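You operate a simulated robot arm through the tools that you are given. There is no shell and no other tool. Be economical: measure what you need, move in short steps, check, and stop when the job is done.

You run a simulated two-armed robot. Do the job below in one go: nothing can be reset, and whatever is moved stays where it is left.

Task
Hold the green tub on the top of the trestle table steady with one hand and put the blue plastic pipe in it with the other.

The check looks at the end state, three seconds after you hand in, the way a careful person would. Anything else that was tipped, shoved, dropped, spilled or broken makes it a failure.

Robot
Two 6-joint arms with two-finger grippers on one trunk, on a base that drives. Base frame: it is fixed to the floor where the robot stands at the start and does not move with it; the origin is under the middle of the robot, x ahead of it, y to its left, z up; the surface under the hand at the start is at about z = 0.7. Readings come in m, rad, newtons and seconds.
The left shoulder is at the start at [0.03, 0.178, 0.888], the right one opposite. With the tool pointing down near the work surface each hand reaches from about 0.46 to 0.84 m from the robot's upright axis, wherever it stands, measured 20 degrees to its own side. Places, roughly: blue plastic pipe (3x3x6 cm) [0.7, 0, 0.7]. Payload 2.54 kg a hand.
The tool frame of a hand sits at the grasp point between the pads (the TCP): z along the fingers, y along the line on which they close. The tips reach 0.03 m beyond it. Largest opening 0.116 m; the body of the gripper starts 0.095 m behind the TCP.
Orientation is that of the tool frame in the base frame, as a unit quaternion [x, y, z, w]. With the fingers straight down and closing along the base's y, the tool's x points along the base's -x, its y along +y and its z along -z.

Tools
- The arms move only by the tool drive_tool. It takes "left_series", "right_series" or both (then of equal length, played together; a hand with none holds still); each is a list of rows, each a list of 7 numbers: the shift along the base's x, y, z in cm, then the turn, a rotation vector about the base's x, y, z in rad, then the gripper command, from -1 (shut) to 1 (fully open), values between in proportion. In form: [[x, y, z, ax, ay, az, hand], ...]. A call has 1 to 8 rows; each row shifts and turns the commanded pose from where the row before left it. A row lasts 0.2 s, in which the tool goes at most 0.05 m and 0.15 rad; a call with a longer step from one row to the next is refused whole, and so is a gripper value outside its range. A pose out of reach is approached as far as the arm can. The call stops where the force on the tool passes 40 N (or 10 N more than at its start, if that is more) or the arm is blocked; 0.2 s more then pass. Each finger travels about 0.153 m/s and halts on what it meets, pressing with about 36 N; the grip force reading is that of the motor and also rises with nothing between the fingers. The clock runs only during rows and for 0.2 s after the last one: add rows that do not move to give the fingers time. The reply holds the time, the measured pose of the TCP, the force on the tool along the base axes, the opening and the grip force, in the units named above and with some noise, with the torque about the TCP (base axes, N m) and any sound that the robot's microphone picked up.
- Cameras (640 x 400 px; columns grow to the right, rows downward): "scene" is now at [-0.0236, -0.0589, 1.594]; the picture's right is [-1.00, -0.07, 0.00], its down [-0.07, 0.93, -0.36] and it looks along [0.03, -0.36, -0.93] (base axes); focal length 214 px, centre (320, 200). "left" rides on the left gripper at [0.069, 0.015, -0.122] in its tool frame; the picture's right is [-0.21, 0.98, 0.00], its down [-0.83, -0.18, -0.53] and it looks along [-0.52, -0.11, 0.85] (tool axes); focal length 251 px, centre (320, 200). "right" rides on the right gripper at [0.069, -0.015, -0.122] in its tool frame; the picture's right is [0.22, 0.98, 0.00], its down [-0.83, 0.18, -0.53] and it looks along [-0.52, 0.12, 0.85] (tool axes); focal length 251 px, centre (320, 200). There is no depth. A picture from a camera that has moved, and an enlarged one, comes with that camera's place and axes in the base frame and with its lens. The place of the scene camera against the robot may be out by one fixed shift of up to 0.012 m in any direction.
- capture(camera): a new picture of that camera. The clock stands still meanwhile.
- slide_trunk(by): slides the trunk up (or, below 0, down) by that many m; the arms and the scene camera ride with it, the base frame stays. It gives what a move gives, with no picture.
- drive_base(legs): drives the robot by 1 to 6 legs, each [ahead, left, turn to the left] in m, m and rad, along the robot's own axes; the way and the turn of a leg run together, so that a leg with both is an arc; at most 1.5 m and 3.142 rad a leg. The arms and the cameras ride along, it lands a little off, and it stops where it bumps. It gives what a move gives.
- pan_tilt(pan, tilt): turns the head with the scene camera to pan (to the left, within 2.496 rad either way) and tilt (down, from -0.506 to 1.204), counted from straight ahead of the robot. It gives what a move gives.
- close_up(camera, box): a new picture of the part [left, top, right, bottom] of that camera's present view, enlarged. The clock stands still meanwhile.
- sign_off(): hands the job in; it is judged then, once.

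Go step by step. Nothing tells you exact positions but the pictures and the camera data: compare them with the known pose of the tool, close in by small moves and look again before you grip or let go. The budget is 120 turns and 100 pictures, counting those below and the enlarged ones. Unless the task says otherwise, let go and move clear before handing in, and close with one line.

The tools are called after ">>>" as a command line: name --argument value ..., lists and objects as JSON in quotes. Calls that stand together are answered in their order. drive_tool: Moves the arms, as the interface text tells. Its arguments: {"type":"object","properties":{"left_series":{"type":"array","items":{"type":"array","items":{"type":"number"}}},"right_series":{"type":"array","items":{"type":"array","items":{"type":"number"}}}},"required":[]} The other tools are called the same way: slide_trunk (by) slides the trunk up or down; drive_base (legs) drives the base; pan_tilt (pan, tilt) turns the head that bears the scene camera; capture (camera) takes a picture; close_up (camera, box) takes an enlarged picture of a part of a camera's view; sign_off () hands the job in.

At the start:

```text
time_s: 0.0
left_tcp_pos: [0.4699, -0.0425, 1.1198]
left_tcp_rot: [0.0, 1.0, 0.0, 0.0]
left_ft_force: [-0.2, 0.2, -0.4]
left_torque: [-0.01, 0.0, -0.03]
left_gripper_width: 0.116
left_grip_force: 0.0
right_tcp_pos: [0.3847, -0.441, 1.1605]
right_tcp_rot: [0.0, 1.0, 0.0, 0.001]
right_ft_force: [1.2, -0.1, -0.2]
right_torque: [0.01, 0.0, 0.0]
right_gripper_width: 0.1159
right_grip_force: 0.0
trunk travel left (down, up): [-0.1, 0.44]
robot x, y, heading: [-0.0014, -0.0011, -0.004]
head pan, tilt: [-1.499, 1.201]
```

scene: 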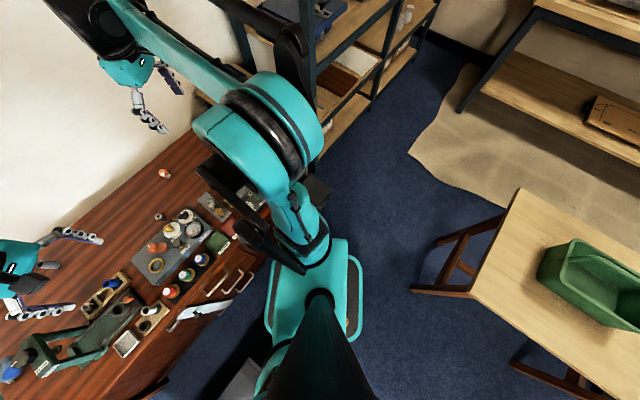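
right: 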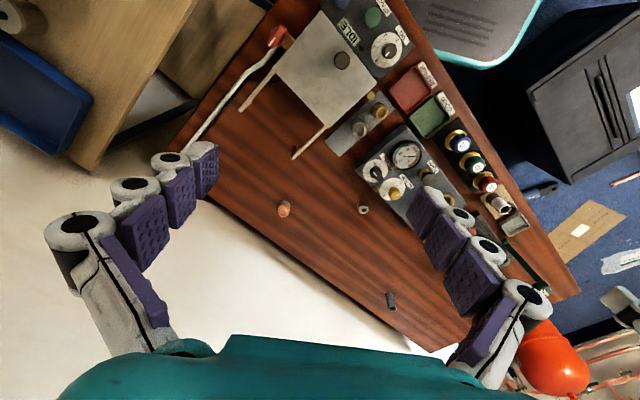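
left: 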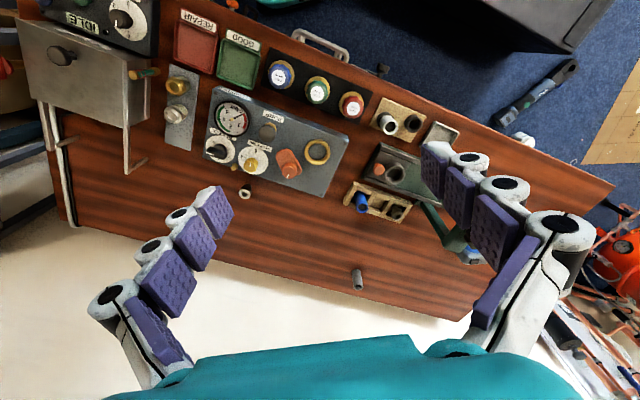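

The workbench is ahead of the robot and the trestle table with the green tub is behind it. I'll turn the head to look at the bench first and find the blue pipe.

>>> pan_tilt --pan 0 --tilt 0.9

>>> capture --camera "scene"

>>> close_up --camera "left" --box '[200, 80, 500, 300]'

```text
time_s: 1.6
left_tcp_pos: [0.4696, -0.0415, 1.1216]
left_tcp_rot: [0.001, 1.0, 0.001, 0.0]
left_ft_force: [0.1, 1.0, 0.6]
left_torque: [-0.01, -0.01, 0.0]
left_gripper_width: 0.1158
left_grip_force: 0.0
right_tcp_pos: [0.3847, -0.442, 1.1606]
right_tcp_rot: [0.0, 1.0, 0.0, 0.001]
right_ft_force: [0.0, 0.5, -0.5]
right_torque: [0.04, 0.04, 0.0]
right_gripper_width: 0.1159
right_grip_force: 0.0
trunk travel left (down, up): [-0.1, 0.44]
robot x, y, heading: [0.003, 0.0018, -0.001]
head pan, tilt: [0.0, 0.901]
```

```text
96 pictures are left
camera scene: at [0.0479, -0.0032, 1.6138], right [0.0, -1.0, 0.0], down [-0.78, 0.0, -0.62], along [0.62, 0.0, -0.78], focal length 214 px, centre (320, 200)
```

scene: 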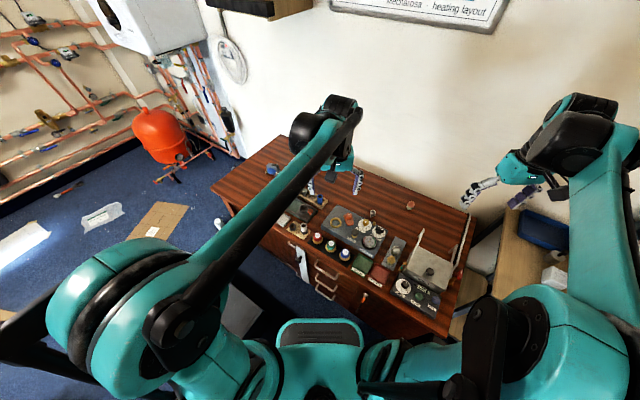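

```text
1.82 times, centred on (350, 190) of left
camera zoom: at [0.4007, -0.0274, 1.2427], right [0.21, 0.98, 0.0], down [0.83, -0.18, 0.53], along [0.52, -0.11, -0.85], focal length 457 px, centre (266, 218)
```

zoom: 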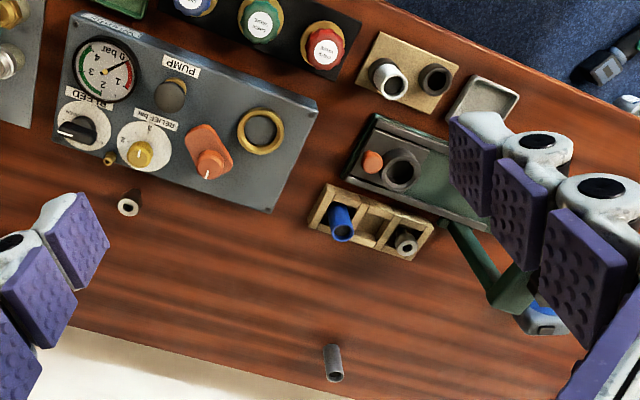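

The blue pipe stands in the left compartment of a small wooden rack near (0.73, 0.00). I'll bring the left hand over it and look again.

>>> drive_tool --left_series '[[3.6, 0.6, -2.4, 0, 0, 0, 1], [3.6, 0.6, -2.4, 0, 0, 0, 1], [3.6, 0.6, -2.4, 0, 0, 0, 1], [3.6, 0.6, -2.4, 0, 0, 0, 1], [3.6, 0.6, -2.4, 0, 0, 0, 1], [3.6, 0.6, -2.4, 0, 0, 0, 1], [3.6, 0.6, -2.4, 0, 0, 0, 1]]'

>>> capture --camera "left"

>>> close_up --camera "scene" --box '[230, 140, 430, 265]'

```text
time_s: 3.2
left_tcp_pos: [0.7233, -0.0036, 0.9558]
left_tcp_rot: [0.0, 1.0, 0.0, -0.001]
left_ft_force: [-0.5, 0.2, 0.3]
left_torque: [-0.05, 0.05, 0.02]
left_gripper_width: 0.1159
left_grip_force: 0.0
right_tcp_pos: [0.3868, -0.4403, 1.1604]
right_tcp_rot: [0.001, 1.0, 0.0, 0.0]
right_ft_force: [0.8, 0.8, 0.0]
right_torque: [0.01, 0.07, 0.01]
right_gripper_width: 0.1161
right_grip_force: 0.1
trunk travel left (down, up): [-0.1, 0.44]
robot x, y, heading: [0.0008, -0.0004, -0.001]
head pan, tilt: [0.0, 0.901]
```

```text
94 pictures are left
camera left: at [0.6538, 0.0112, 1.0778], right [0.21, 0.98, 0.0], down [0.83, -0.18, 0.53], along [0.52, -0.11, -0.85], focal length 251 px, centre (320, 200)
```

left: 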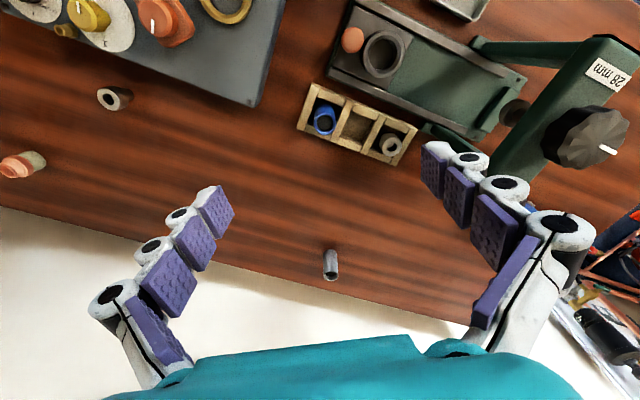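

```text
3.20 times, centred on (330, 202) of scene
camera zoom: at [0.0498, -0.003, 1.6137], right [0.0, -1.0, 0.0], down [-0.78, 0.0, -0.62], along [0.62, 0.0, -0.78], focal length 686 px, centre (288, 192)
```

zoom: 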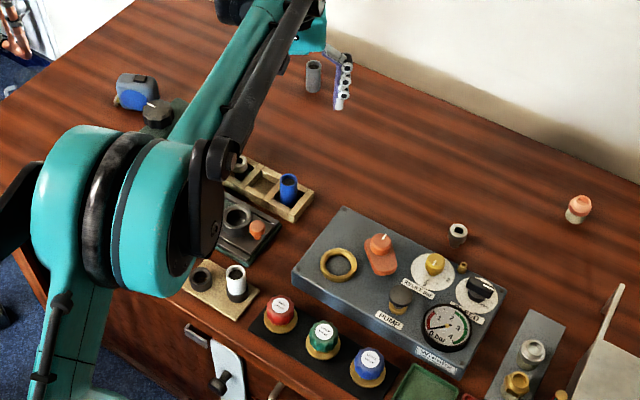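

The pipe sits in the rack's end slot, with its top standing above the rack. I'll enlarge it to judge slot walls, lean and orientation.

>>> close_up --camera "left" --box '[270, 70, 450, 182]'

>>> close_up --camera "scene" --box '[290, 180, 340, 212]'

```text
3.56 times, centred on (360, 126) of left
camera zoom: at [0.6538, 0.0112, 1.0778], right [0.21, 0.98, 0.0], down [0.83, -0.18, 0.53], along [0.52, -0.11, -0.85], focal length 894 px, centre (178, 463)
```

zoom: 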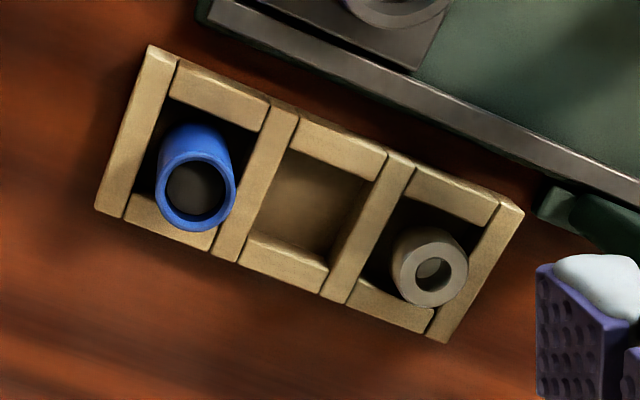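

```text
12.50 times, centred on (315, 196) of scene
camera zoom: at [0.0498, -0.003, 1.6137], right [0.0, -1.0, 0.0], down [-0.78, 0.0, -0.62], along [0.62, 0.0, -0.78], focal length 2681 px, centre (382, 250)
```

zoom: 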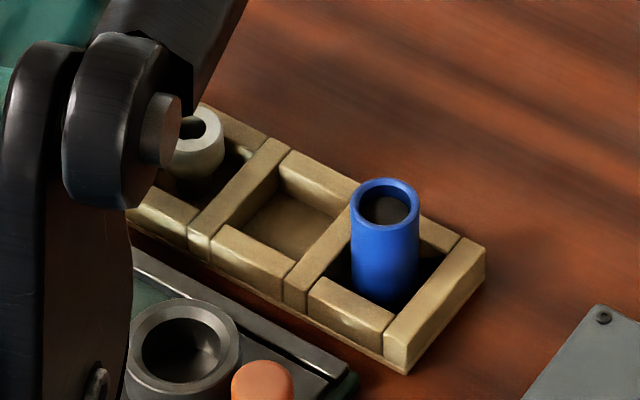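

The pipe stands upright with its axis at about (0.731, 0.001) and its top around z 0.765, and about 3 cm stands clear above the rack. I'll lower the open hand to part height and check alignment.

>>> drive_tool --left_series '[[0.75, 0.5, -2.5, 0, 0, 0, 0.5], [0, 0, -4, 0, 0, 0, 0.4], [0, 0, -4, 0, 0, 0, 0.4], [0, 0, 0, 0, 0, 0, 0.4]]'

>>> capture --camera "left"

>>> close_up --camera "scene" --box '[280, 165, 360, 215]'

```text
time_s: 4.2
left_tcp_pos: [0.7279, 0.0058, 0.8488]
left_tcp_rot: [0.0, 1.0, 0.0, 0.0]
left_ft_force: [0.4, 0.0, -0.4]
left_torque: [0.0, -0.02, 0.0]
left_gripper_width: 0.0815
left_grip_force: 0.1
right_tcp_pos: [0.3844, -0.4406, 1.1613]
right_tcp_rot: [0.0, 1.0, 0.0, 0.001]
right_ft_force: [0.1, 0.0, 0.0]
right_torque: [-0.01, 0.01, -0.01]
right_gripper_width: 0.1158
right_grip_force: 0.1
trunk travel left (down, up): [-0.1, 0.44]
robot x, y, heading: [-0.0009, -0.0007, -0.001]
head pan, tilt: [0.0, 0.901]
```

```text
90 pictures are left
camera left: at [0.6589, 0.0194, 0.971], right [0.21, 0.98, 0.0], down [0.83, -0.18, 0.53], along [0.52, -0.11, -0.85], focal length 251 px, centre (320, 200)
```

left: 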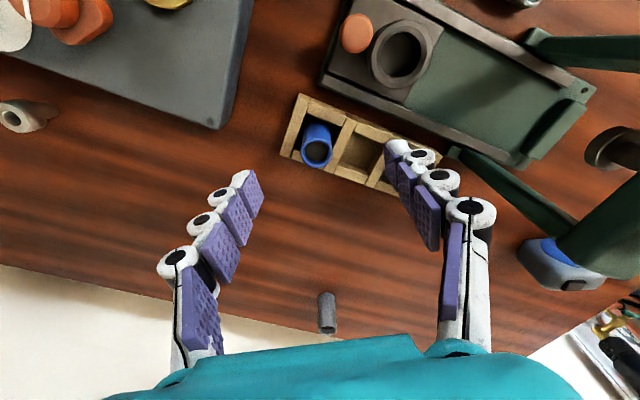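

```text
8.00 times, centred on (320, 190) of scene
camera zoom: at [0.0474, -0.0031, 1.6139], right [0.0, -1.0, 0.0], down [-0.78, 0.0, -0.62], along [0.62, 0.0, -0.78], focal length 1716 px, centre (320, 280)
```

zoom: 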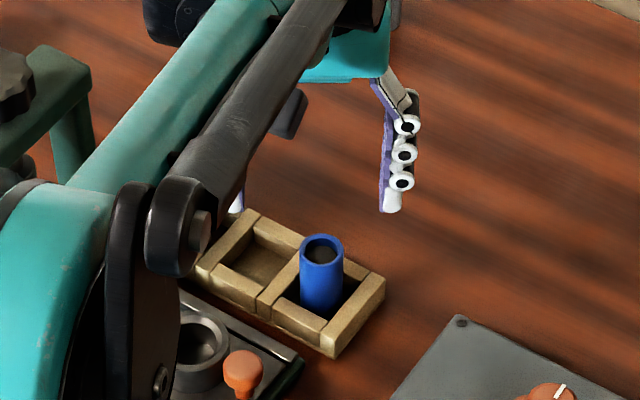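

The hand is a few millimetres off in x and y. I'll correct and come down until the tips are just at the pipe's top.

>>> drive_tool --left_series '[[0.4, -0.4, 0, 0, 0, 0, 0.4], [0, 0, -2.5, 0, 0, 0, 0.4], [0, 0, -2.0, 0, 0, 0, 0.4], [0, 0, 0, 0, 0, 0, 0.4]]'

>>> capture --camera "left"

>>> close_up --camera "scene" --box '[280, 165, 360, 215]'

```text
time_s: 5.2
left_tcp_pos: [0.7328, 0.0004, 0.8052]
left_tcp_rot: [0.0, 1.0, 0.0, 0.0]
left_ft_force: [-0.2, -0.5, -0.3]
left_torque: [-0.01, -0.03, 0.05]
left_gripper_width: 0.0812
left_grip_force: 0.0
right_tcp_pos: [0.3854, -0.4414, 1.1611]
right_tcp_rot: [0.0, 1.0, 0.0, 0.001]
right_ft_force: [-0.4, 0.3, -0.3]
right_torque: [0.0, -0.02, -0.01]
right_gripper_width: 0.1161
right_grip_force: 0.0
trunk travel left (down, up): [-0.1, 0.44]
robot x, y, heading: [0.0011, -0.001, 0.001]
head pan, tilt: [0.0, 0.901]
```

```text
88 pictures are left
camera left: at [0.6636, 0.0159, 0.9268], right [0.21, 0.98, 0.0], down [0.83, -0.18, 0.53], along [0.52, -0.11, -0.85], focal length 251 px, centre (320, 200)
```

left: 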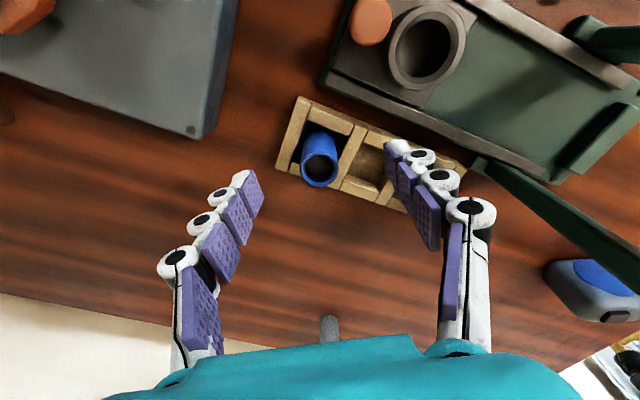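

```text
8.00 times, centred on (320, 190) of scene
camera zoom: at [0.0479, -0.0031, 1.6139], right [0.0, -1.0, 0.0], down [-0.78, 0.0, -0.62], along [0.62, 0.0, -0.78], focal length 1716 px, centre (320, 280)
```

zoom: 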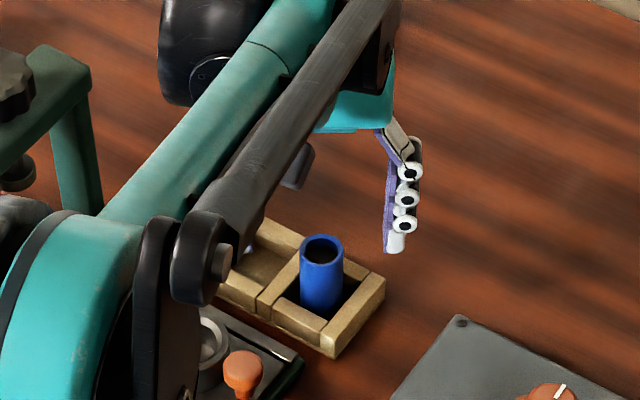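

The estimate of the pipe axis has settled at (0.736, 0.000). I'll nudge 3 mm forward and go down to TCP z ≈ 0.77, with the tips just above the rack.

>>> drive_tool --left_series '[[0.3, 0, -1.0, 0, 0, 0, 0.4], [0, 0, -1.5, 0, 0, 0, 0.3], [0, 0, -1.0, 0, 0, 0, 0.2], [0, 0, 0, 0, 0, 0, 0.2]]'

>>> close_up --camera "left" --box '[200, 80, 460, 280]'

>>> close_up --camera "scene" --box '[280, 165, 360, 215]'

```text
time_s: 6.2
left_tcp_pos: [0.7375, 0.0009, 0.7664]
left_tcp_rot: [0.001, 1.0, 0.0, 0.0]
left_ft_force: [-0.4, 0.8, -0.1]
left_torque: [0.0, -0.02, -0.02]
left_gripper_width: 0.0696
left_grip_force: 0.2
right_tcp_pos: [0.3849, -0.4419, 1.1616]
right_tcp_rot: [0.0, 1.0, 0.0, 0.0]
right_ft_force: [-0.6, 0.3, 0.1]
right_torque: [0.03, 0.03, 0.03]
right_gripper_width: 0.116
right_grip_force: 0.1
trunk travel left (down, up): [-0.1, 0.44]
robot x, y, heading: [0.0029, -0.002, 0.003]
head pan, tilt: [0.0, 0.901]
```

```text
2.00 times, centred on (330, 180) of left
camera zoom: at [0.6679, 0.015, 0.8892], right [0.21, 0.98, 0.0], down [0.83, -0.18, 0.53], along [0.52, -0.11, -0.85], focal length 503 px, centre (300, 240)
```

zoom: 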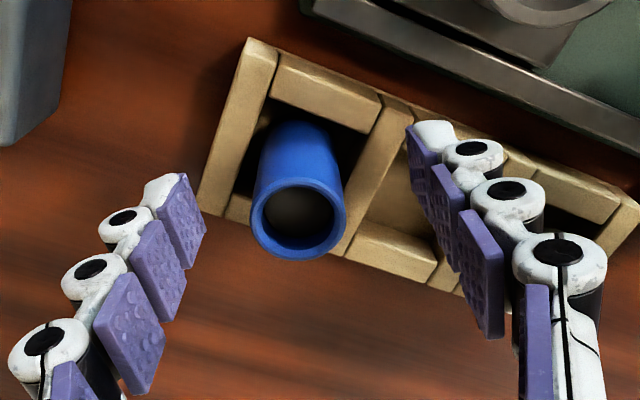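

```text
8.00 times, centred on (320, 190) of scene
camera zoom: at [0.0479, -0.0031, 1.6139], right [0.0, -1.0, 0.0], down [-0.78, 0.0, -0.62], along [0.62, 0.0, -0.78], focal length 1716 px, centre (320, 280)
```

zoom: 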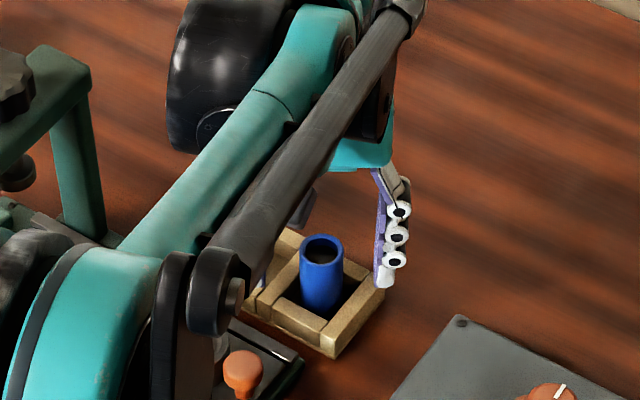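

The pipe's rim is centred between the fingers, with the tips just above the rack. Closing now.

>>> drive_tool --left_series '[[0, 0, 0, 0, 0, 0, -0.2], [0, 0, 0, 0, 0, 0, -0.5], [0, 0, 0, 0, 0, 0, -1], [0, 0, 0, 0, 0, 0, -1], [0, 0, 0, 0, 0, 0, -1]]'

>>> close_up --camera "left" --box '[200, 80, 460, 280]'

```text
time_s: 7.4
left_tcp_pos: [0.7378, 0.0005, 0.7666]
left_tcp_rot: [0.0, 1.0, 0.0, 0.0]
left_ft_force: [0.5, -0.1, 0.5]
left_torque: [0.02, 0.01, 0.01]
left_gripper_width: 0.0266
left_grip_force: 36.5
right_tcp_pos: [0.3844, -0.44, 1.1602]
right_tcp_rot: [0.0, 1.0, 0.0, 0.001]
right_ft_force: [0.6, -0.2, 0.0]
right_torque: [0.01, 0.0, -0.01]
right_gripper_width: 0.116
right_grip_force: 0.1
trunk travel left (down, up): [-0.1, 0.44]
robot x, y, heading: [-0.0013, -0.0019, 0.002]
head pan, tilt: [0.0, 0.901]
```

```text
2.00 times, centred on (330, 180) of left
camera zoom: at [0.668, 0.015, 0.8894], right [0.21, 0.98, 0.0], down [0.83, -0.18, 0.53], along [0.52, -0.11, -0.85], focal length 503 px, centre (300, 240)
```

zoom: 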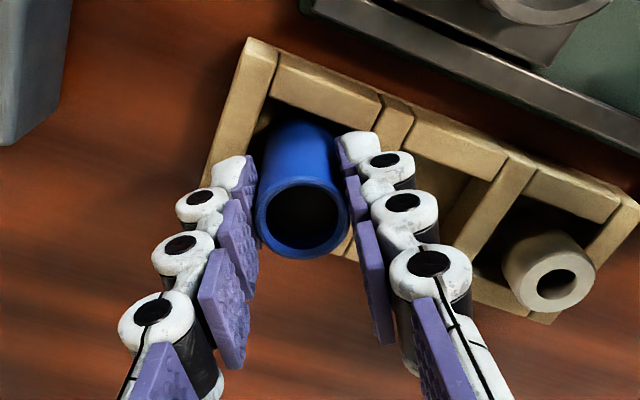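

The pipe is gripped at 2.7 cm width. I'll lift it straight up out of the rack.

>>> drive_tool --left_series '[[0, 0, 1.5, 0, 0, 0, -1], [0, 0, 2, 0, 0, 0, -1], [0, 0, 3, 0, 0, 0, -1], [0, 0, 4, 0, 0, 0, -1], [0, 0, 4, 0, 0, 0, -1], [0, 0, 4, 0, 0, 0, -1], [0, 0, 4, 0, 0, 0, -1]]'

>>> capture --camera "left"

```text
time_s: 9.0
left_tcp_pos: [0.7328, 0.0008, 0.9908]
left_tcp_rot: [0.001, 1.0, 0.0, 0.0]
left_ft_force: [0.3, 0.1, -0.8]
left_torque: [-0.01, -0.03, -0.01]
left_gripper_width: 0.0259
left_grip_force: 36.2
right_tcp_pos: [0.3843, -0.4405, 1.1614]
right_tcp_rot: [0.0, 1.0, 0.0, 0.0]
right_ft_force: [-0.4, 0.9, -0.1]
right_torque: [-0.01, -0.04, -0.02]
right_gripper_width: 0.1159
right_grip_force: 0.1
trunk travel left (down, up): [-0.1, 0.44]
robot x, y, heading: [-0.0003, 0.0026, -0.001]
head pan, tilt: [0.0, 0.901]
```

```text
83 pictures are left
camera left: at [0.664, 0.0154, 1.1137], right [0.21, 0.98, 0.0], down [0.83, -0.18, 0.53], along [0.52, -0.11, -0.85], focal length 251 px, centre (320, 200)
```

left: 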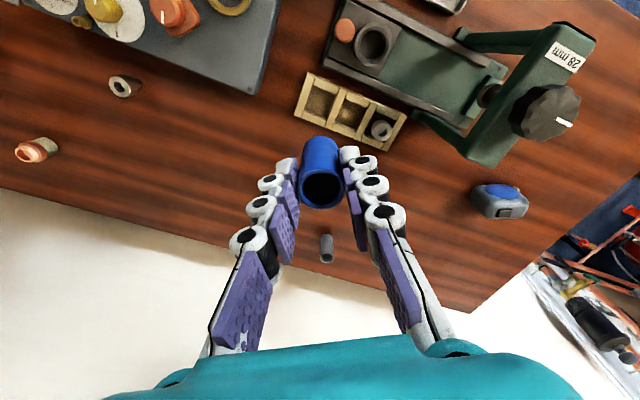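

The pipe is out. I'll draw both hands in toward the body and look around for the driving route.

>>> drive_tool --left_series '[[-4, 1.5, 1.5, 0, 0, 0, -1], [-4, 1.5, 1.5, 0, 0, 0, -1], [-4, 1.5, 1.5, 0, 0, 0, -1], [-4, 1.5, 1.5, 0, 0, 0, -1], [-4, 1.5, 1.5, 0, 0, 0, -1], [-4, 1.5, 1.5, 0, 0, 0, -1], [-4, 1.5, 1.5, 0, 0, 0, -1], [0, 1.5, 1.5, 0, 0, 0, -1]]' --right_series '[[0, 4, 0, 0, 0, 0, 1], [0, 4, 0, 0, 0, 0, 1], [0, 4, 0, 0, 0, 0, 1], [0, 4, 0, 0, 0, 0, 1], [0, 4, 0, 0, 0, 0, 1], [0, 4, 0, 0, 0, 0, 1], [0, 0, 0, 0, 0, 0, 1], [0, 0, 0, 0, 0, 0, 1]]'

>>> pan_tilt --pan -1.4 --tilt 0.7

>>> capture --camera "scene"

>>> pan_tilt --pan -2.45 --tilt 0.7

>>> capture --camera "scene"

>>> pan_tilt --pan 2.45 --tilt 0.7

>>> capture --camera "scene"

```text
time_s: 10.8
left_tcp_pos: [0.4575, 0.1234, 1.1103]
left_tcp_rot: [0.0, 1.0, 0.0, 0.0]
left_ft_force: [0.0, -0.8, 0.2]
left_torque: [-0.01, 0.03, 0.02]
left_gripper_width: 0.0257
left_grip_force: 36.1
right_tcp_pos: [0.384, -0.2018, 1.164]
right_tcp_rot: [0.0, 1.0, 0.001, -0.001]
right_ft_force: [0.8, -0.4, 0.5]
right_torque: [-0.03, 0.01, 0.0]
right_gripper_width: 0.1159
right_grip_force: 0.1
trunk travel left (down, up): [-0.1, 0.44]
robot x, y, heading: [0.0019, -0.0002, -0.001]
head pan, tilt: [0.0, 0.901]
```

```text
time_s: 12.3
left_tcp_pos: [0.4581, 0.1209, 1.1103]
left_tcp_rot: [0.0, 1.0, 0.0, 0.001]
left_ft_force: [-0.1, -0.4, -0.6]
left_torque: [-0.01, 0.01, 0.0]
left_gripper_width: 0.0259
left_grip_force: 36.4
right_tcp_pos: [0.3834, -0.2029, 1.1626]
right_tcp_rot: [0.0, 1.0, 0.0, 0.001]
right_ft_force: [0.4, 0.0, -0.2]
right_torque: [0.03, -0.01, -0.01]
right_gripper_width: 0.1157
right_grip_force: 0.1
trunk travel left (down, up): [-0.1, 0.44]
robot x, y, heading: [0.0024, 0.0006, -0.001]
head pan, tilt: [-1.4, 0.7]
```

```text
82 pictures are left
camera scene: at [-0.0131, -0.0867, 1.63], right [-0.99, -0.17, 0.0], down [-0.11, 0.63, -0.76], along [0.13, -0.75, -0.64], focal length 214 px, centre (320, 200)
```

scene: 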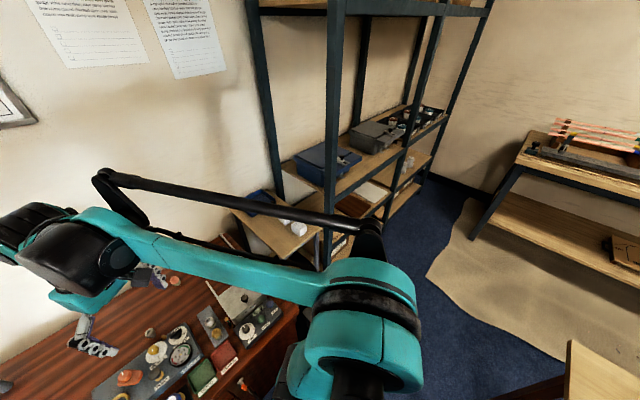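

```text
time_s: 13.6
left_tcp_pos: [0.4576, 0.1225, 1.11]
left_tcp_rot: [0.0, 1.0, 0.001, 0.001]
left_ft_force: [0.4, 0.2, -0.7]
left_torque: [-0.01, 0.01, 0.0]
left_gripper_width: 0.0256
left_grip_force: 36.2
right_tcp_pos: [0.3838, -0.2034, 1.1627]
right_tcp_rot: [0.0, 1.0, 0.0, 0.001]
right_ft_force: [0.8, -0.3, -0.1]
right_torque: [-0.01, 0.0, 0.02]
right_gripper_width: 0.1159
right_grip_force: 0.0
trunk travel left (down, up): [-0.1, 0.44]
robot x, y, heading: [0.0033, 0.0017, -0.002]
head pan, tilt: [-2.45, 0.7]
```

```text
81 pictures are left
camera scene: at [-0.093, -0.0572, 1.63], right [-0.64, 0.77, 0.0], down [0.5, 0.41, -0.77], along [-0.59, -0.49, -0.64], focal length 214 px, centre (320, 200)
```

scene: 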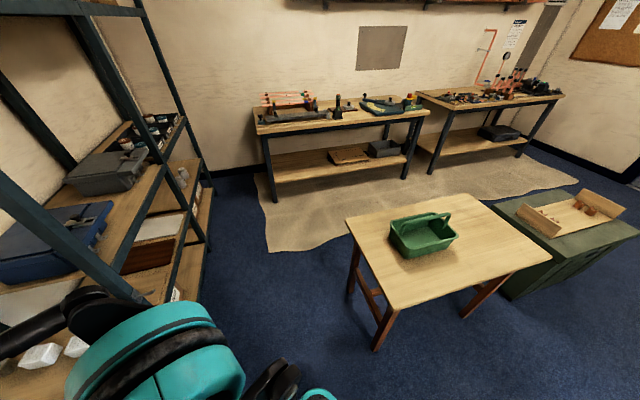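

```text
time_s: 17.5
left_tcp_pos: [0.4558, 0.1216, 1.11]
left_tcp_rot: [0.0, 1.0, 0.0, 0.0]
left_ft_force: [-0.1, 0.7, 0.2]
left_torque: [0.0, -0.02, 0.01]
left_gripper_width: 0.0256
left_grip_force: 35.8
right_tcp_pos: [0.3826, -0.2022, 1.1635]
right_tcp_rot: [0.0, 1.0, -0.001, 0.0]
right_ft_force: [-0.3, -0.8, -0.6]
right_torque: [-0.01, -0.02, 0.01]
right_gripper_width: 0.116
right_grip_force: 0.0
trunk travel left (down, up): [-0.1, 0.44]
robot x, y, heading: [0.0026, -0.001, -0.002]
head pan, tilt: [2.45, 0.7]
```

```text
80 pictures are left
camera scene: at [-0.093, 0.0512, 1.63], right [0.64, 0.77, 0.0], down [0.5, -0.41, -0.77], along [-0.59, 0.49, -0.64], focal length 214 px, centre (320, 200)
```

scene: 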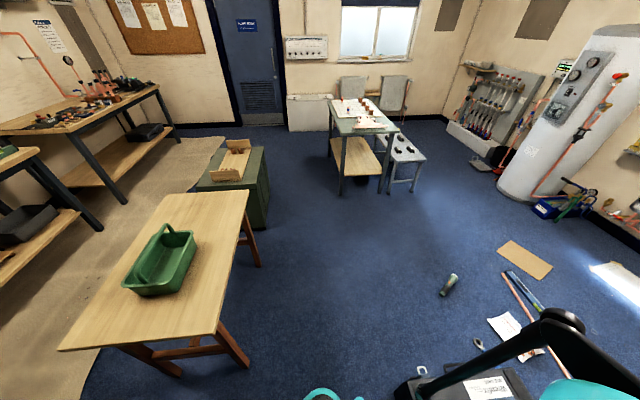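

The trestle table is behind and to the right, roughly 0.88×0.54 m, with near edge corner at about (-0.54, -0.07) and the tub at about (-0.90, -0.07). I'll drive back-left to open floor, then turn right to face its long side.

>>> drive_base --legs '[[-0.45, 0.6, 0], [0, 0, -2.155]]'

>>> pan_tilt --pan 0 --tilt 0.9

>>> capture --camera "scene"

>>> capture --camera "left"

>>> capture --camera "right"

```text
time_s: 20.1
left_tcp_pos: [0.1934, 0.3544, 1.1117]
left_tcp_rot: [0.059, 0.998, 0.0, 0.002]
left_ft_force: [-1.1, 1.2, 0.3]
left_torque: [-0.05, -0.16, 0.01]
left_gripper_width: 0.0251
left_grip_force: 36.7
right_tcp_pos: [0.0816, 0.041, 1.1658]
right_tcp_rot: [0.058, 0.998, -0.002, 0.003]
right_ft_force: [-1.3, 0.6, 0.8]
right_torque: [-0.03, -0.11, 0.01]
right_gripper_width: 0.1158
right_grip_force: 0.1
trunk travel left (down, up): [-0.1, 0.44]
robot x, y, heading: [-0.2693, 0.2885, -0.115]
head pan, tilt: [2.45, 0.7]
stopped in leg 1: the robot was blocked; the commanded pose is now the measured one
```

```text
time_s: 22.4
left_tcp_pos: [0.1981, 0.3532, 1.1103]
left_tcp_rot: [0.058, 0.998, -0.001, 0.0]
left_ft_force: [0.5, 0.2, -0.9]
left_torque: [0.0, -0.03, 0.03]
left_gripper_width: 0.0249
left_grip_force: 35.7
right_tcp_pos: [0.0877, 0.0376, 1.1638]
right_tcp_rot: [0.059, 0.998, -0.001, 0.001]
right_ft_force: [0.7, 0.3, 0.4]
right_torque: [-0.01, 0.02, -0.04]
right_gripper_width: 0.1161
right_grip_force: 0.0
trunk travel left (down, up): [-0.1, 0.44]
robot x, y, heading: [-0.2711, 0.2828, -0.119]
head pan, tilt: [0.0, 0.901]
```

```text
79 pictures are left
camera scene: at [-0.2226, 0.2761, 1.6138], right [-0.12, -0.99, 0.0], down [-0.78, 0.09, -0.62], along [0.62, -0.07, -0.78], focal length 214 px, centre (320, 200)
```

scene: 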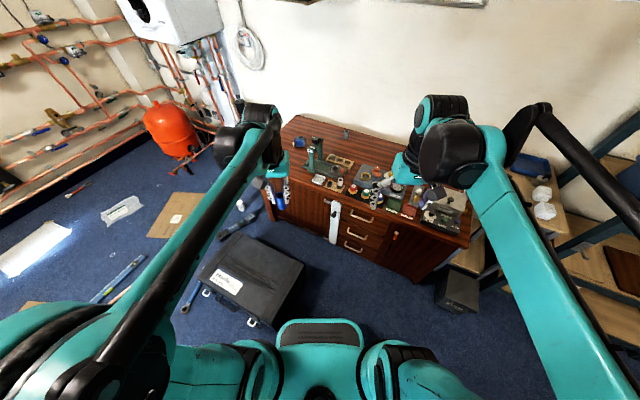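

```text
78 pictures are left
camera left: at [0.1314, 0.3748, 1.2332], right [0.33, 0.94, 0.0], down [0.8, -0.28, 0.53], along [0.51, -0.17, -0.85], focal length 251 px, centre (320, 200)
```

left: 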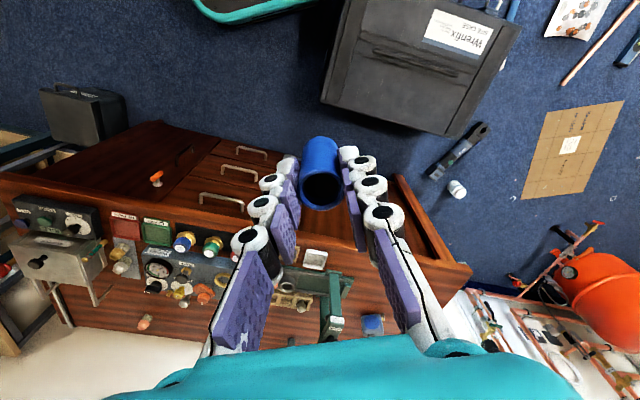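

```text
77 pictures are left
camera right: at [0.0178, 0.0317, 1.2872], right [-0.1, 0.99, 0.0], down [0.84, 0.08, 0.54], along [0.53, 0.05, -0.84], focal length 251 px, centre (320, 200)
```

right: 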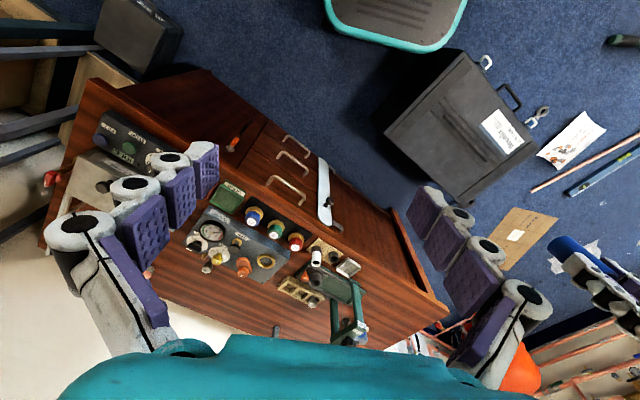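

The base bumped the black tool case on the floor. Comparing its latch and label with the earlier picture (within about 2–3 cm), it does not appear to have shifted. I'll back straight away from it first, then move left along the free floor.

>>> drive_base --legs '[[-0.12, 0, 0]]'

>>> pan_tilt --pan 0.9 --tilt 1.15

>>> capture --camera "scene"

>>> pan_tilt --pan 2.4 --tilt 1.0

>>> capture --camera "scene"

```text
time_s: 23.6
left_tcp_pos: [0.0776, 0.3655, 1.1107]
left_tcp_rot: [0.059, 0.998, 0.0, 0.001]
left_ft_force: [-1.1, 0.2, -0.2]
left_torque: [0.0, -0.05, 0.01]
left_gripper_width: 0.025
left_grip_force: 35.6
right_tcp_pos: [-0.0346, 0.0512, 1.1648]
right_tcp_rot: [0.059, 0.998, 0.0, 0.003]
right_ft_force: [-0.8, 0.0, 0.6]
right_torque: [-0.02, -0.05, 0.0]
right_gripper_width: 0.116
right_grip_force: 0.1
trunk travel left (down, up): [-0.1, 0.44]
robot x, y, heading: [-0.3939, 0.2958, -0.112]
head pan, tilt: [0.0, 0.901]
```

```text
time_s: 24.8
left_tcp_pos: [0.0796, 0.3661, 1.1108]
left_tcp_rot: [0.06, 0.998, -0.001, 0.0]
left_ft_force: [-0.3, 0.1, 0.1]
left_torque: [0.02, 0.05, 0.0]
left_gripper_width: 0.0251
left_grip_force: 35.6
right_tcp_pos: [-0.0327, 0.053, 1.1637]
right_tcp_rot: [0.059, 0.998, 0.0, 0.001]
right_ft_force: [-0.6, -0.1, 0.7]
right_torque: [-0.02, 0.03, 0.0]
right_gripper_width: 0.116
right_grip_force: 0.1
trunk travel left (down, up): [-0.1, 0.44]
robot x, y, heading: [-0.3905, 0.2958, -0.114]
head pan, tilt: [0.901, 1.15]
```

```text
76 pictures are left
camera scene: at [-0.3752, 0.341, 1.5969], right [0.7, -0.71, 0.0], down [-0.65, -0.64, -0.41], along [0.29, 0.29, -0.91], focal length 214 px, centre (320, 200)
```

scene: 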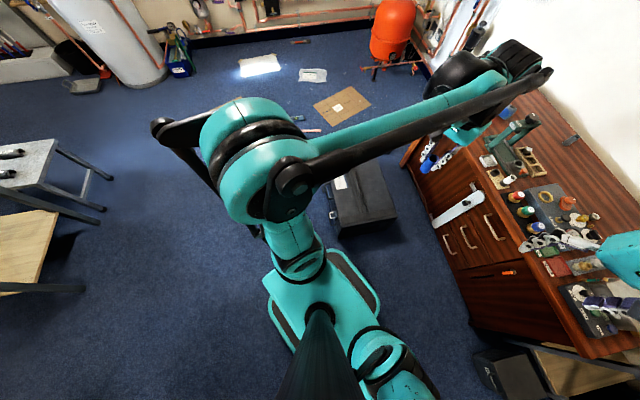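

```text
time_s: 26.4
left_tcp_pos: [0.0784, 0.3658, 1.1108]
left_tcp_rot: [0.059, 0.998, 0.0, 0.0]
left_ft_force: [0.4, -0.3, -0.6]
left_torque: [-0.03, 0.0, -0.01]
left_gripper_width: 0.0249
left_grip_force: 36.3
right_tcp_pos: [-0.0327, 0.0515, 1.1635]
right_tcp_rot: [0.059, 0.998, -0.001, 0.0]
right_ft_force: [-0.3, 0.0, -0.1]
right_torque: [-0.02, 0.0, -0.03]
right_gripper_width: 0.1159
right_grip_force: 0.1
trunk travel left (down, up): [-0.1, 0.44]
robot x, y, heading: [-0.3893, 0.2996, -0.115]
head pan, tilt: [2.4, 1.0]
```

```text
75 pictures are left
camera scene: at [-0.4629, 0.3519, 1.6066], right [0.76, 0.65, 0.0], down [0.55, -0.64, -0.54], along [-0.35, 0.41, -0.84], focal length 214 px, centre (320, 200)
```

scene: 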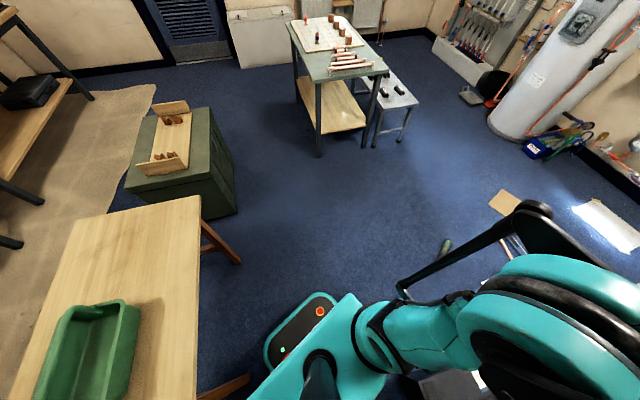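

The case is clear now and the floor to the left is free. I'll slide left, then turn to face the table's long side.

>>> drive_base --legs '[[-0.06, 0.35, 0], [0, 0, -2.04]]'

>>> pan_tilt --pan 0 --tilt 0.85

>>> capture --camera "scene"

>>> capture --camera "right"

>>> capture --camera "left"

```text
time_s: 33.5
left_tcp_pos: [-0.5497, 0.194, 1.1109]
left_tcp_rot: [0.874, 0.486, -0.001, 0.002]
left_ft_force: [-0.6, 0.0, 0.2]
left_torque: [0.02, 0.01, 0.01]
left_gripper_width: 0.0248
left_grip_force: 36.0
right_tcp_pos: [-0.7873, 0.4275, 1.1638]
right_tcp_rot: [0.873, 0.487, -0.001, 0.001]
right_ft_force: [-1.2, -0.2, 0.1]
right_torque: [-0.03, -0.03, -0.02]
right_gripper_width: 0.116
right_grip_force: 0.1
trunk travel left (down, up): [-0.1, 0.44]
robot x, y, heading: [-0.4071, 0.6471, -2.129]
head pan, tilt: [2.4, 1.0]
```

```text
time_s: 35.7
left_tcp_pos: [-0.5501, 0.1947, 1.1104]
left_tcp_rot: [0.874, 0.486, -0.001, 0.0]
left_ft_force: [-0.2, 0.5, 0.2]
left_torque: [0.03, -0.02, 0.02]
left_gripper_width: 0.0249
left_grip_force: 36.0
right_tcp_pos: [-0.7873, 0.4284, 1.1634]
right_tcp_rot: [0.874, 0.487, 0.0, 0.0]
right_ft_force: [-1.5, 0.1, -1.1]
right_torque: [-0.05, 0.01, 0.0]
right_gripper_width: 0.116
right_grip_force: 0.0
trunk travel left (down, up): [-0.1, 0.44]
robot x, y, heading: [-0.4142, 0.6488, -2.13]
head pan, tilt: [0.0, 0.85]
```

```text
74 pictures are left
camera scene: at [-0.4358, 0.6032, 1.6177], right [-0.85, 0.53, 0.0], down [0.4, 0.64, -0.66], along [-0.35, -0.56, -0.75], focal length 214 px, centre (320, 200)
```

scene: 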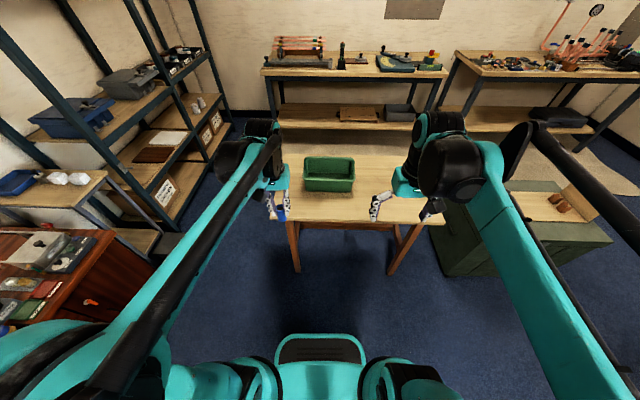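

```text
73 pictures are left
camera right: at [-0.7621, 0.4956, 1.2872], right [0.94, -0.33, 0.0], down [-0.28, -0.8, 0.54], along [-0.18, -0.51, -0.84], focal length 251 px, centre (320, 200)
```

right: 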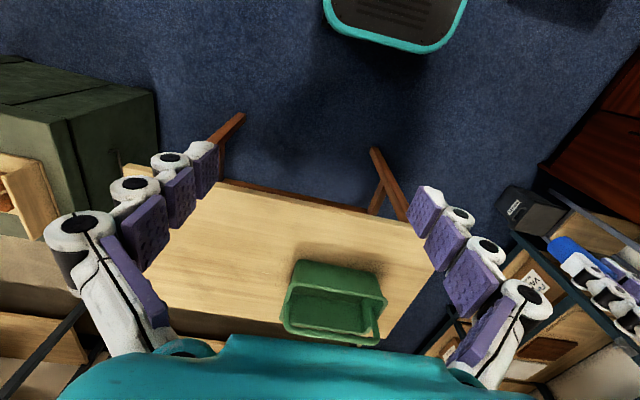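

```text
72 pictures are left
camera left: at [-0.5005, 0.2446, 1.2332], right [0.72, -0.7, 0.0], down [-0.59, -0.61, 0.53], along [-0.37, -0.38, -0.85], focal length 251 px, centre (320, 200)
```

left: 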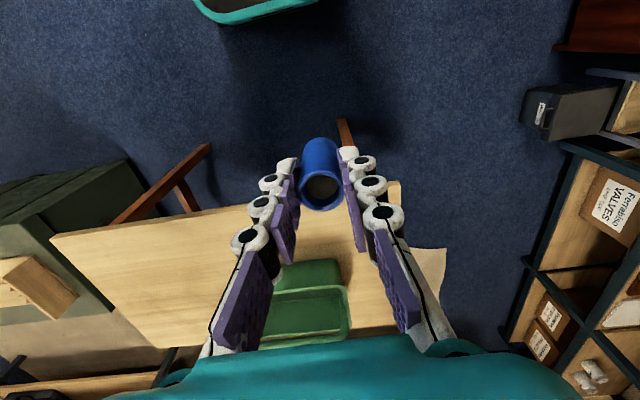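

The robot faces the table's long side squarely, and the tub is about 0.97 m ahead and slightly right. I'll look at the tub in detail before choosing where to hold it.

>>> close_up --camera "right" --box '[260, 240, 420, 340]'

>>> close_up --camera "scene" --box '[280, 140, 380, 202]'

```text
4.00 times, centred on (340, 290) of right
camera zoom: at [-0.7621, 0.4956, 1.2872], right [0.94, -0.33, 0.0], down [-0.28, -0.8, 0.54], along [-0.18, -0.51, -0.84], focal length 1006 px, centre (240, -160)
```

zoom: 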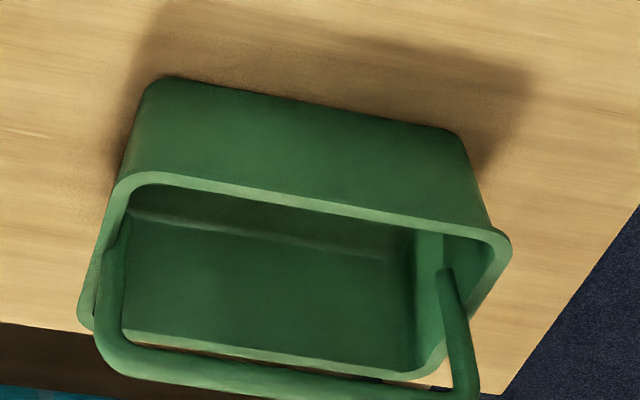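

```text
6.40 times, centred on (330, 171) of scene
camera zoom: at [-0.4358, 0.6032, 1.6177], right [-0.85, 0.53, 0.0], down [0.4, 0.64, -0.66], along [-0.35, -0.56, -0.75], focal length 1373 px, centre (256, 386)
```

zoom: 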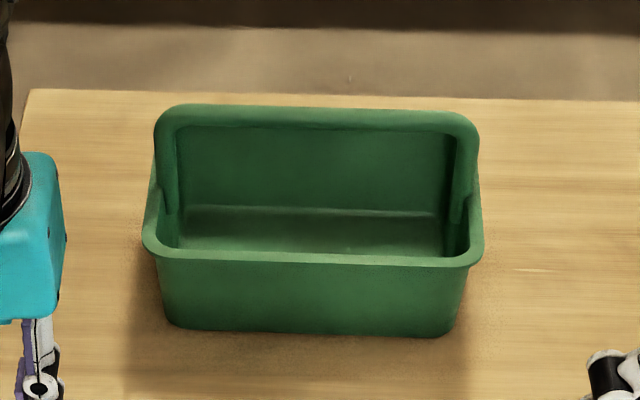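

The tub is about 0.28 m long and 9 cm high. Its near rim is centred at about (-0.912, -0.069, 0.835), with the handle lying to the far side and the table at z ≈ 0.75. I'll advance 0.29 m.

>>> drive_base --legs '[[0.29, 0, 0]]'

>>> capture --camera "scene"

>>> capture --camera "right"

```text
time_s: 37.7
left_tcp_pos: [-0.7006, -0.0516, 1.1108]
left_tcp_rot: [0.873, 0.487, 0.0, 0.0]
left_ft_force: [-0.3, -0.7, -0.1]
left_torque: [0.06, -0.05, -0.01]
left_gripper_width: 0.0251
left_grip_force: 36.2
right_tcp_pos: [-0.9379, 0.1812, 1.1637]
right_tcp_rot: [0.873, 0.488, -0.001, 0.0]
right_ft_force: [-0.5, -0.3, 0.6]
right_torque: [0.03, -0.01, 0.02]
right_gripper_width: 0.1158
right_grip_force: 0.0
trunk travel left (down, up): [-0.1, 0.44]
robot x, y, heading: [-0.5648, 0.4038, -2.123]
head pan, tilt: [0.0, 0.85]
```

```text
69 pictures are left
camera scene: at [-0.5875, 0.3572, 1.6177], right [-0.85, 0.52, 0.0], down [0.39, 0.64, -0.66], along [-0.35, -0.56, -0.75], focal length 214 px, centre (320, 200)
```

scene: 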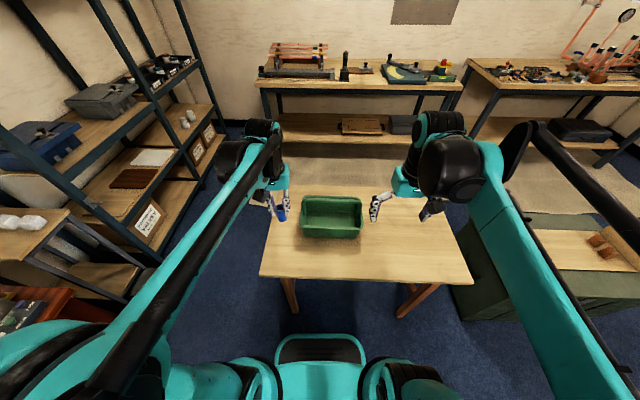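

```text
68 pictures are left
camera right: at [-0.9134, 0.2488, 1.2869], right [0.94, -0.33, 0.0], down [-0.28, -0.8, 0.53], along [-0.18, -0.51, -0.84], focal length 251 px, centre (320, 200)
```

right: 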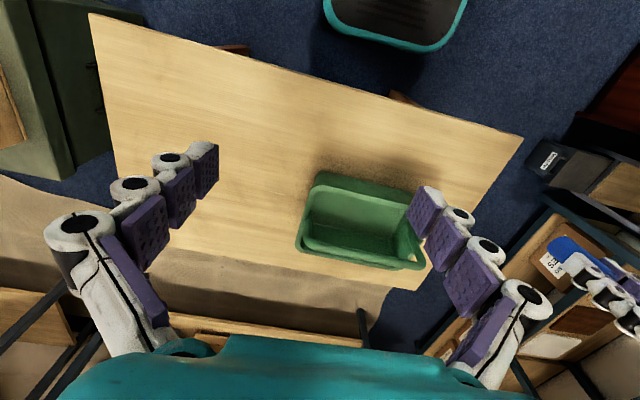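

I'll take closer views to fix the near rim and its right-hand end.

>>> close_up --camera "right" --box '[280, 150, 440, 280]'

>>> close_up --camera "scene" --box '[280, 180, 380, 250]'

```text
3.08 times, centred on (360, 215) of right
camera zoom: at [-0.9134, 0.2488, 1.2869], right [0.94, -0.33, 0.0], down [-0.28, -0.8, 0.53], along [-0.18, -0.51, -0.84], focal length 774 px, centre (197, 154)
```

zoom: 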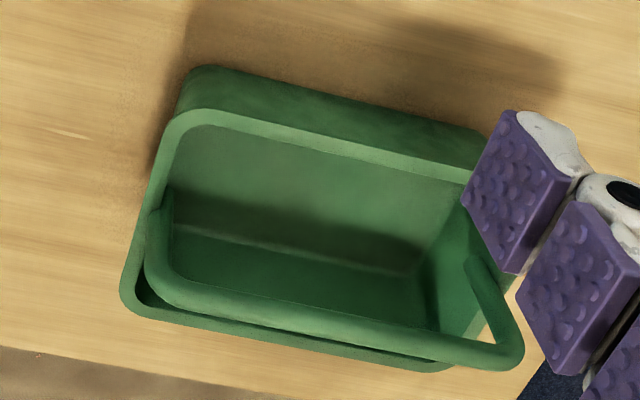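

```text
5.71 times, centred on (330, 215) of scene
camera zoom: at [-0.5875, 0.3572, 1.6177], right [-0.85, 0.52, 0.0], down [0.39, 0.64, -0.66], along [-0.35, -0.56, -0.75], focal length 1226 px, centre (263, 114)
```

zoom: 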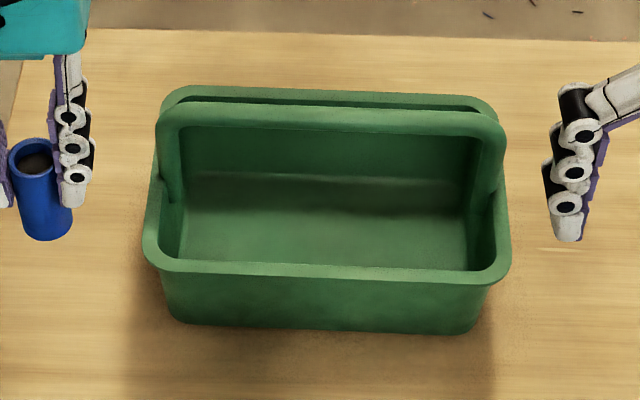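

The near rim runs from about (-1.00, 0.00) to (-0.81, -0.13) at z ≈ 0.837. I'll turn the right hand so it straddles the near wall at about (-0.969, -0.017), with its camera on the outer side, staying high for now.

>>> drive_tool --right_series '[[-0.39, -2.48, -1, 0, 0, 0.139, 1], [-0.39, -2.48, -1, 0, 0, 0.139, 1], [-0.39, -2.48, -1, 0, 0, 0.139, 1], [-0.39, -2.48, -1, 0, 0, 0.139, 1], [-0.39, -2.48, -1, 0, 0, 0.139, 1], [-0.39, -2.48, -1, 0, 0, 0.139, 1], [-0.39, -2.48, -1, 0, 0, 0.139, 1], [-0.39, -2.48, -1, 0, 0, 0.139, 1]]'

>>> drive_tool --right_series '[[0, 0, -2, 0, 0, 0.139, 1], [0, 0, -2, 0, 0, 0.139, 1], [0, 0, -2, 0, 0, 0.139, 1], [0, 0, -1, 0, 0, 0, 1]]'

>>> capture --camera "scene"

>>> capture --camera "right"

```text
time_s: 39.5
left_tcp_pos: [-0.7003, -0.052, 1.1092]
left_tcp_rot: [0.873, 0.488, 0.0, -0.001]
left_ft_force: [-0.1, -1.2, -0.2]
left_torque: [0.03, 0.04, -0.02]
left_gripper_width: 0.025
left_grip_force: 35.8
right_tcp_pos: [-0.97, -0.0175, 1.0836]
right_tcp_rot: [0.483, 0.876, 0.0, 0.001]
right_ft_force: [-0.5, 0.0, 0.5]
right_torque: [0.07, -0.03, 0.01]
right_gripper_width: 0.1158
right_grip_force: 0.1
trunk travel left (down, up): [-0.1, 0.44]
robot x, y, heading: [-0.5618, 0.4007, -2.12]
head pan, tilt: [0.0, 0.85]
```

```text
time_s: 40.5
left_tcp_pos: [-0.699, -0.051, 1.1096]
left_tcp_rot: [0.873, 0.487, -0.001, 0.001]
left_ft_force: [0.6, 0.3, 0.5]
left_torque: [0.01, -0.01, 0.03]
left_gripper_width: 0.0251
left_grip_force: 35.6
right_tcp_pos: [-0.9692, -0.0149, 1.0127]
right_tcp_rot: [0.292, 0.957, 0.0, 0.0]
right_ft_force: [-0.3, -0.4, -0.7]
right_torque: [0.02, -0.03, 0.0]
right_gripper_width: 0.1157
right_grip_force: 0.0
trunk travel left (down, up): [-0.1, 0.44]
robot x, y, heading: [-0.5652, 0.4019, -2.124]
head pan, tilt: [0.0, 0.85]
```

```text
65 pictures are left
camera scene: at [-0.5868, 0.3583, 1.6177], right [-0.85, 0.52, 0.0], down [0.39, 0.64, -0.66], along [-0.35, -0.56, -0.75], focal length 214 px, centre (320, 200)
```

scene: 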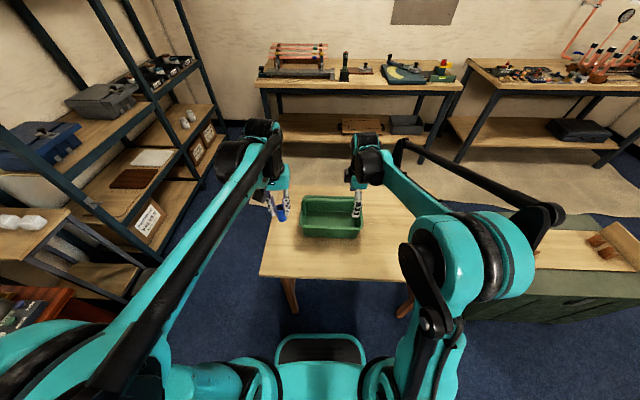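

```text
64 pictures are left
camera right: at [-1.0336, 0.0113, 1.137], right [0.37, 0.93, 0.0], down [0.79, -0.31, 0.54], along [0.5, -0.2, -0.84], focal length 251 px, centre (320, 200)
```

right: 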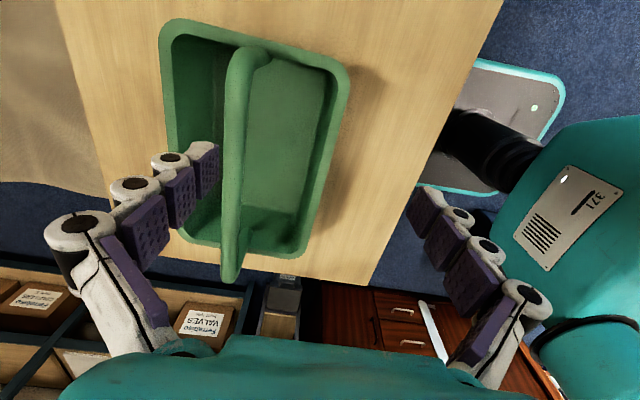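

The right hand is turned and straddling the near wall from above, but this view puts the wall about 3 cm nearer the robot than I estimated. I'll enlarge it and re-measure.

>>> close_up --camera "right" --box '[140, 10, 460, 290]'

>>> close_up --camera "scene" --box '[280, 170, 390, 250]'

```text
1.43 times, centred on (300, 150) of right
camera zoom: at [-1.0336, 0.0113, 1.137], right [0.37, 0.93, 0.0], down [0.79, -0.31, 0.54], along [0.5, -0.2, -0.84], focal length 359 px, centre (349, 271)
```

zoom: 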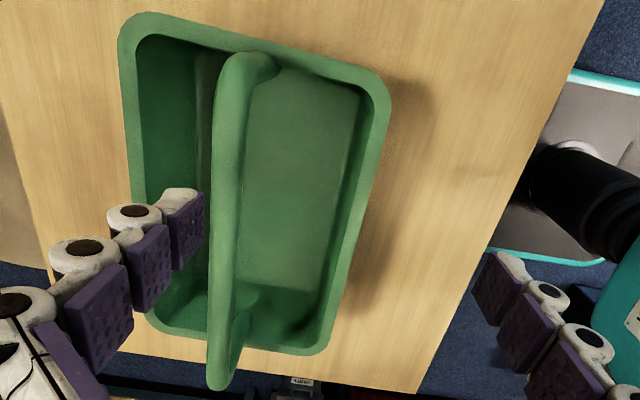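

```text
5.00 times, centred on (335, 210) of scene
camera zoom: at [-0.5868, 0.3583, 1.6177], right [-0.85, 0.52, 0.0], down [0.39, 0.64, -0.66], along [-0.35, -0.56, -0.75], focal length 1072 px, centre (245, 150)
```

zoom: 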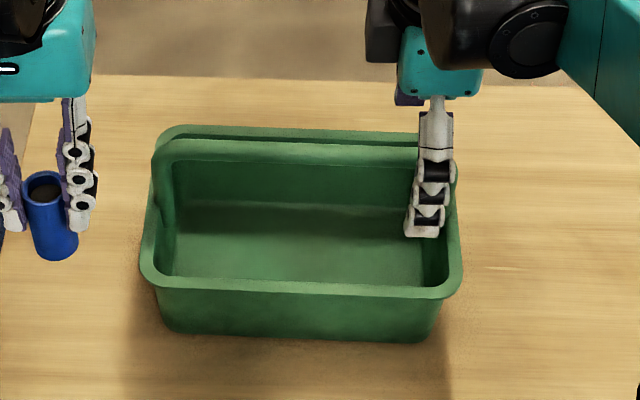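

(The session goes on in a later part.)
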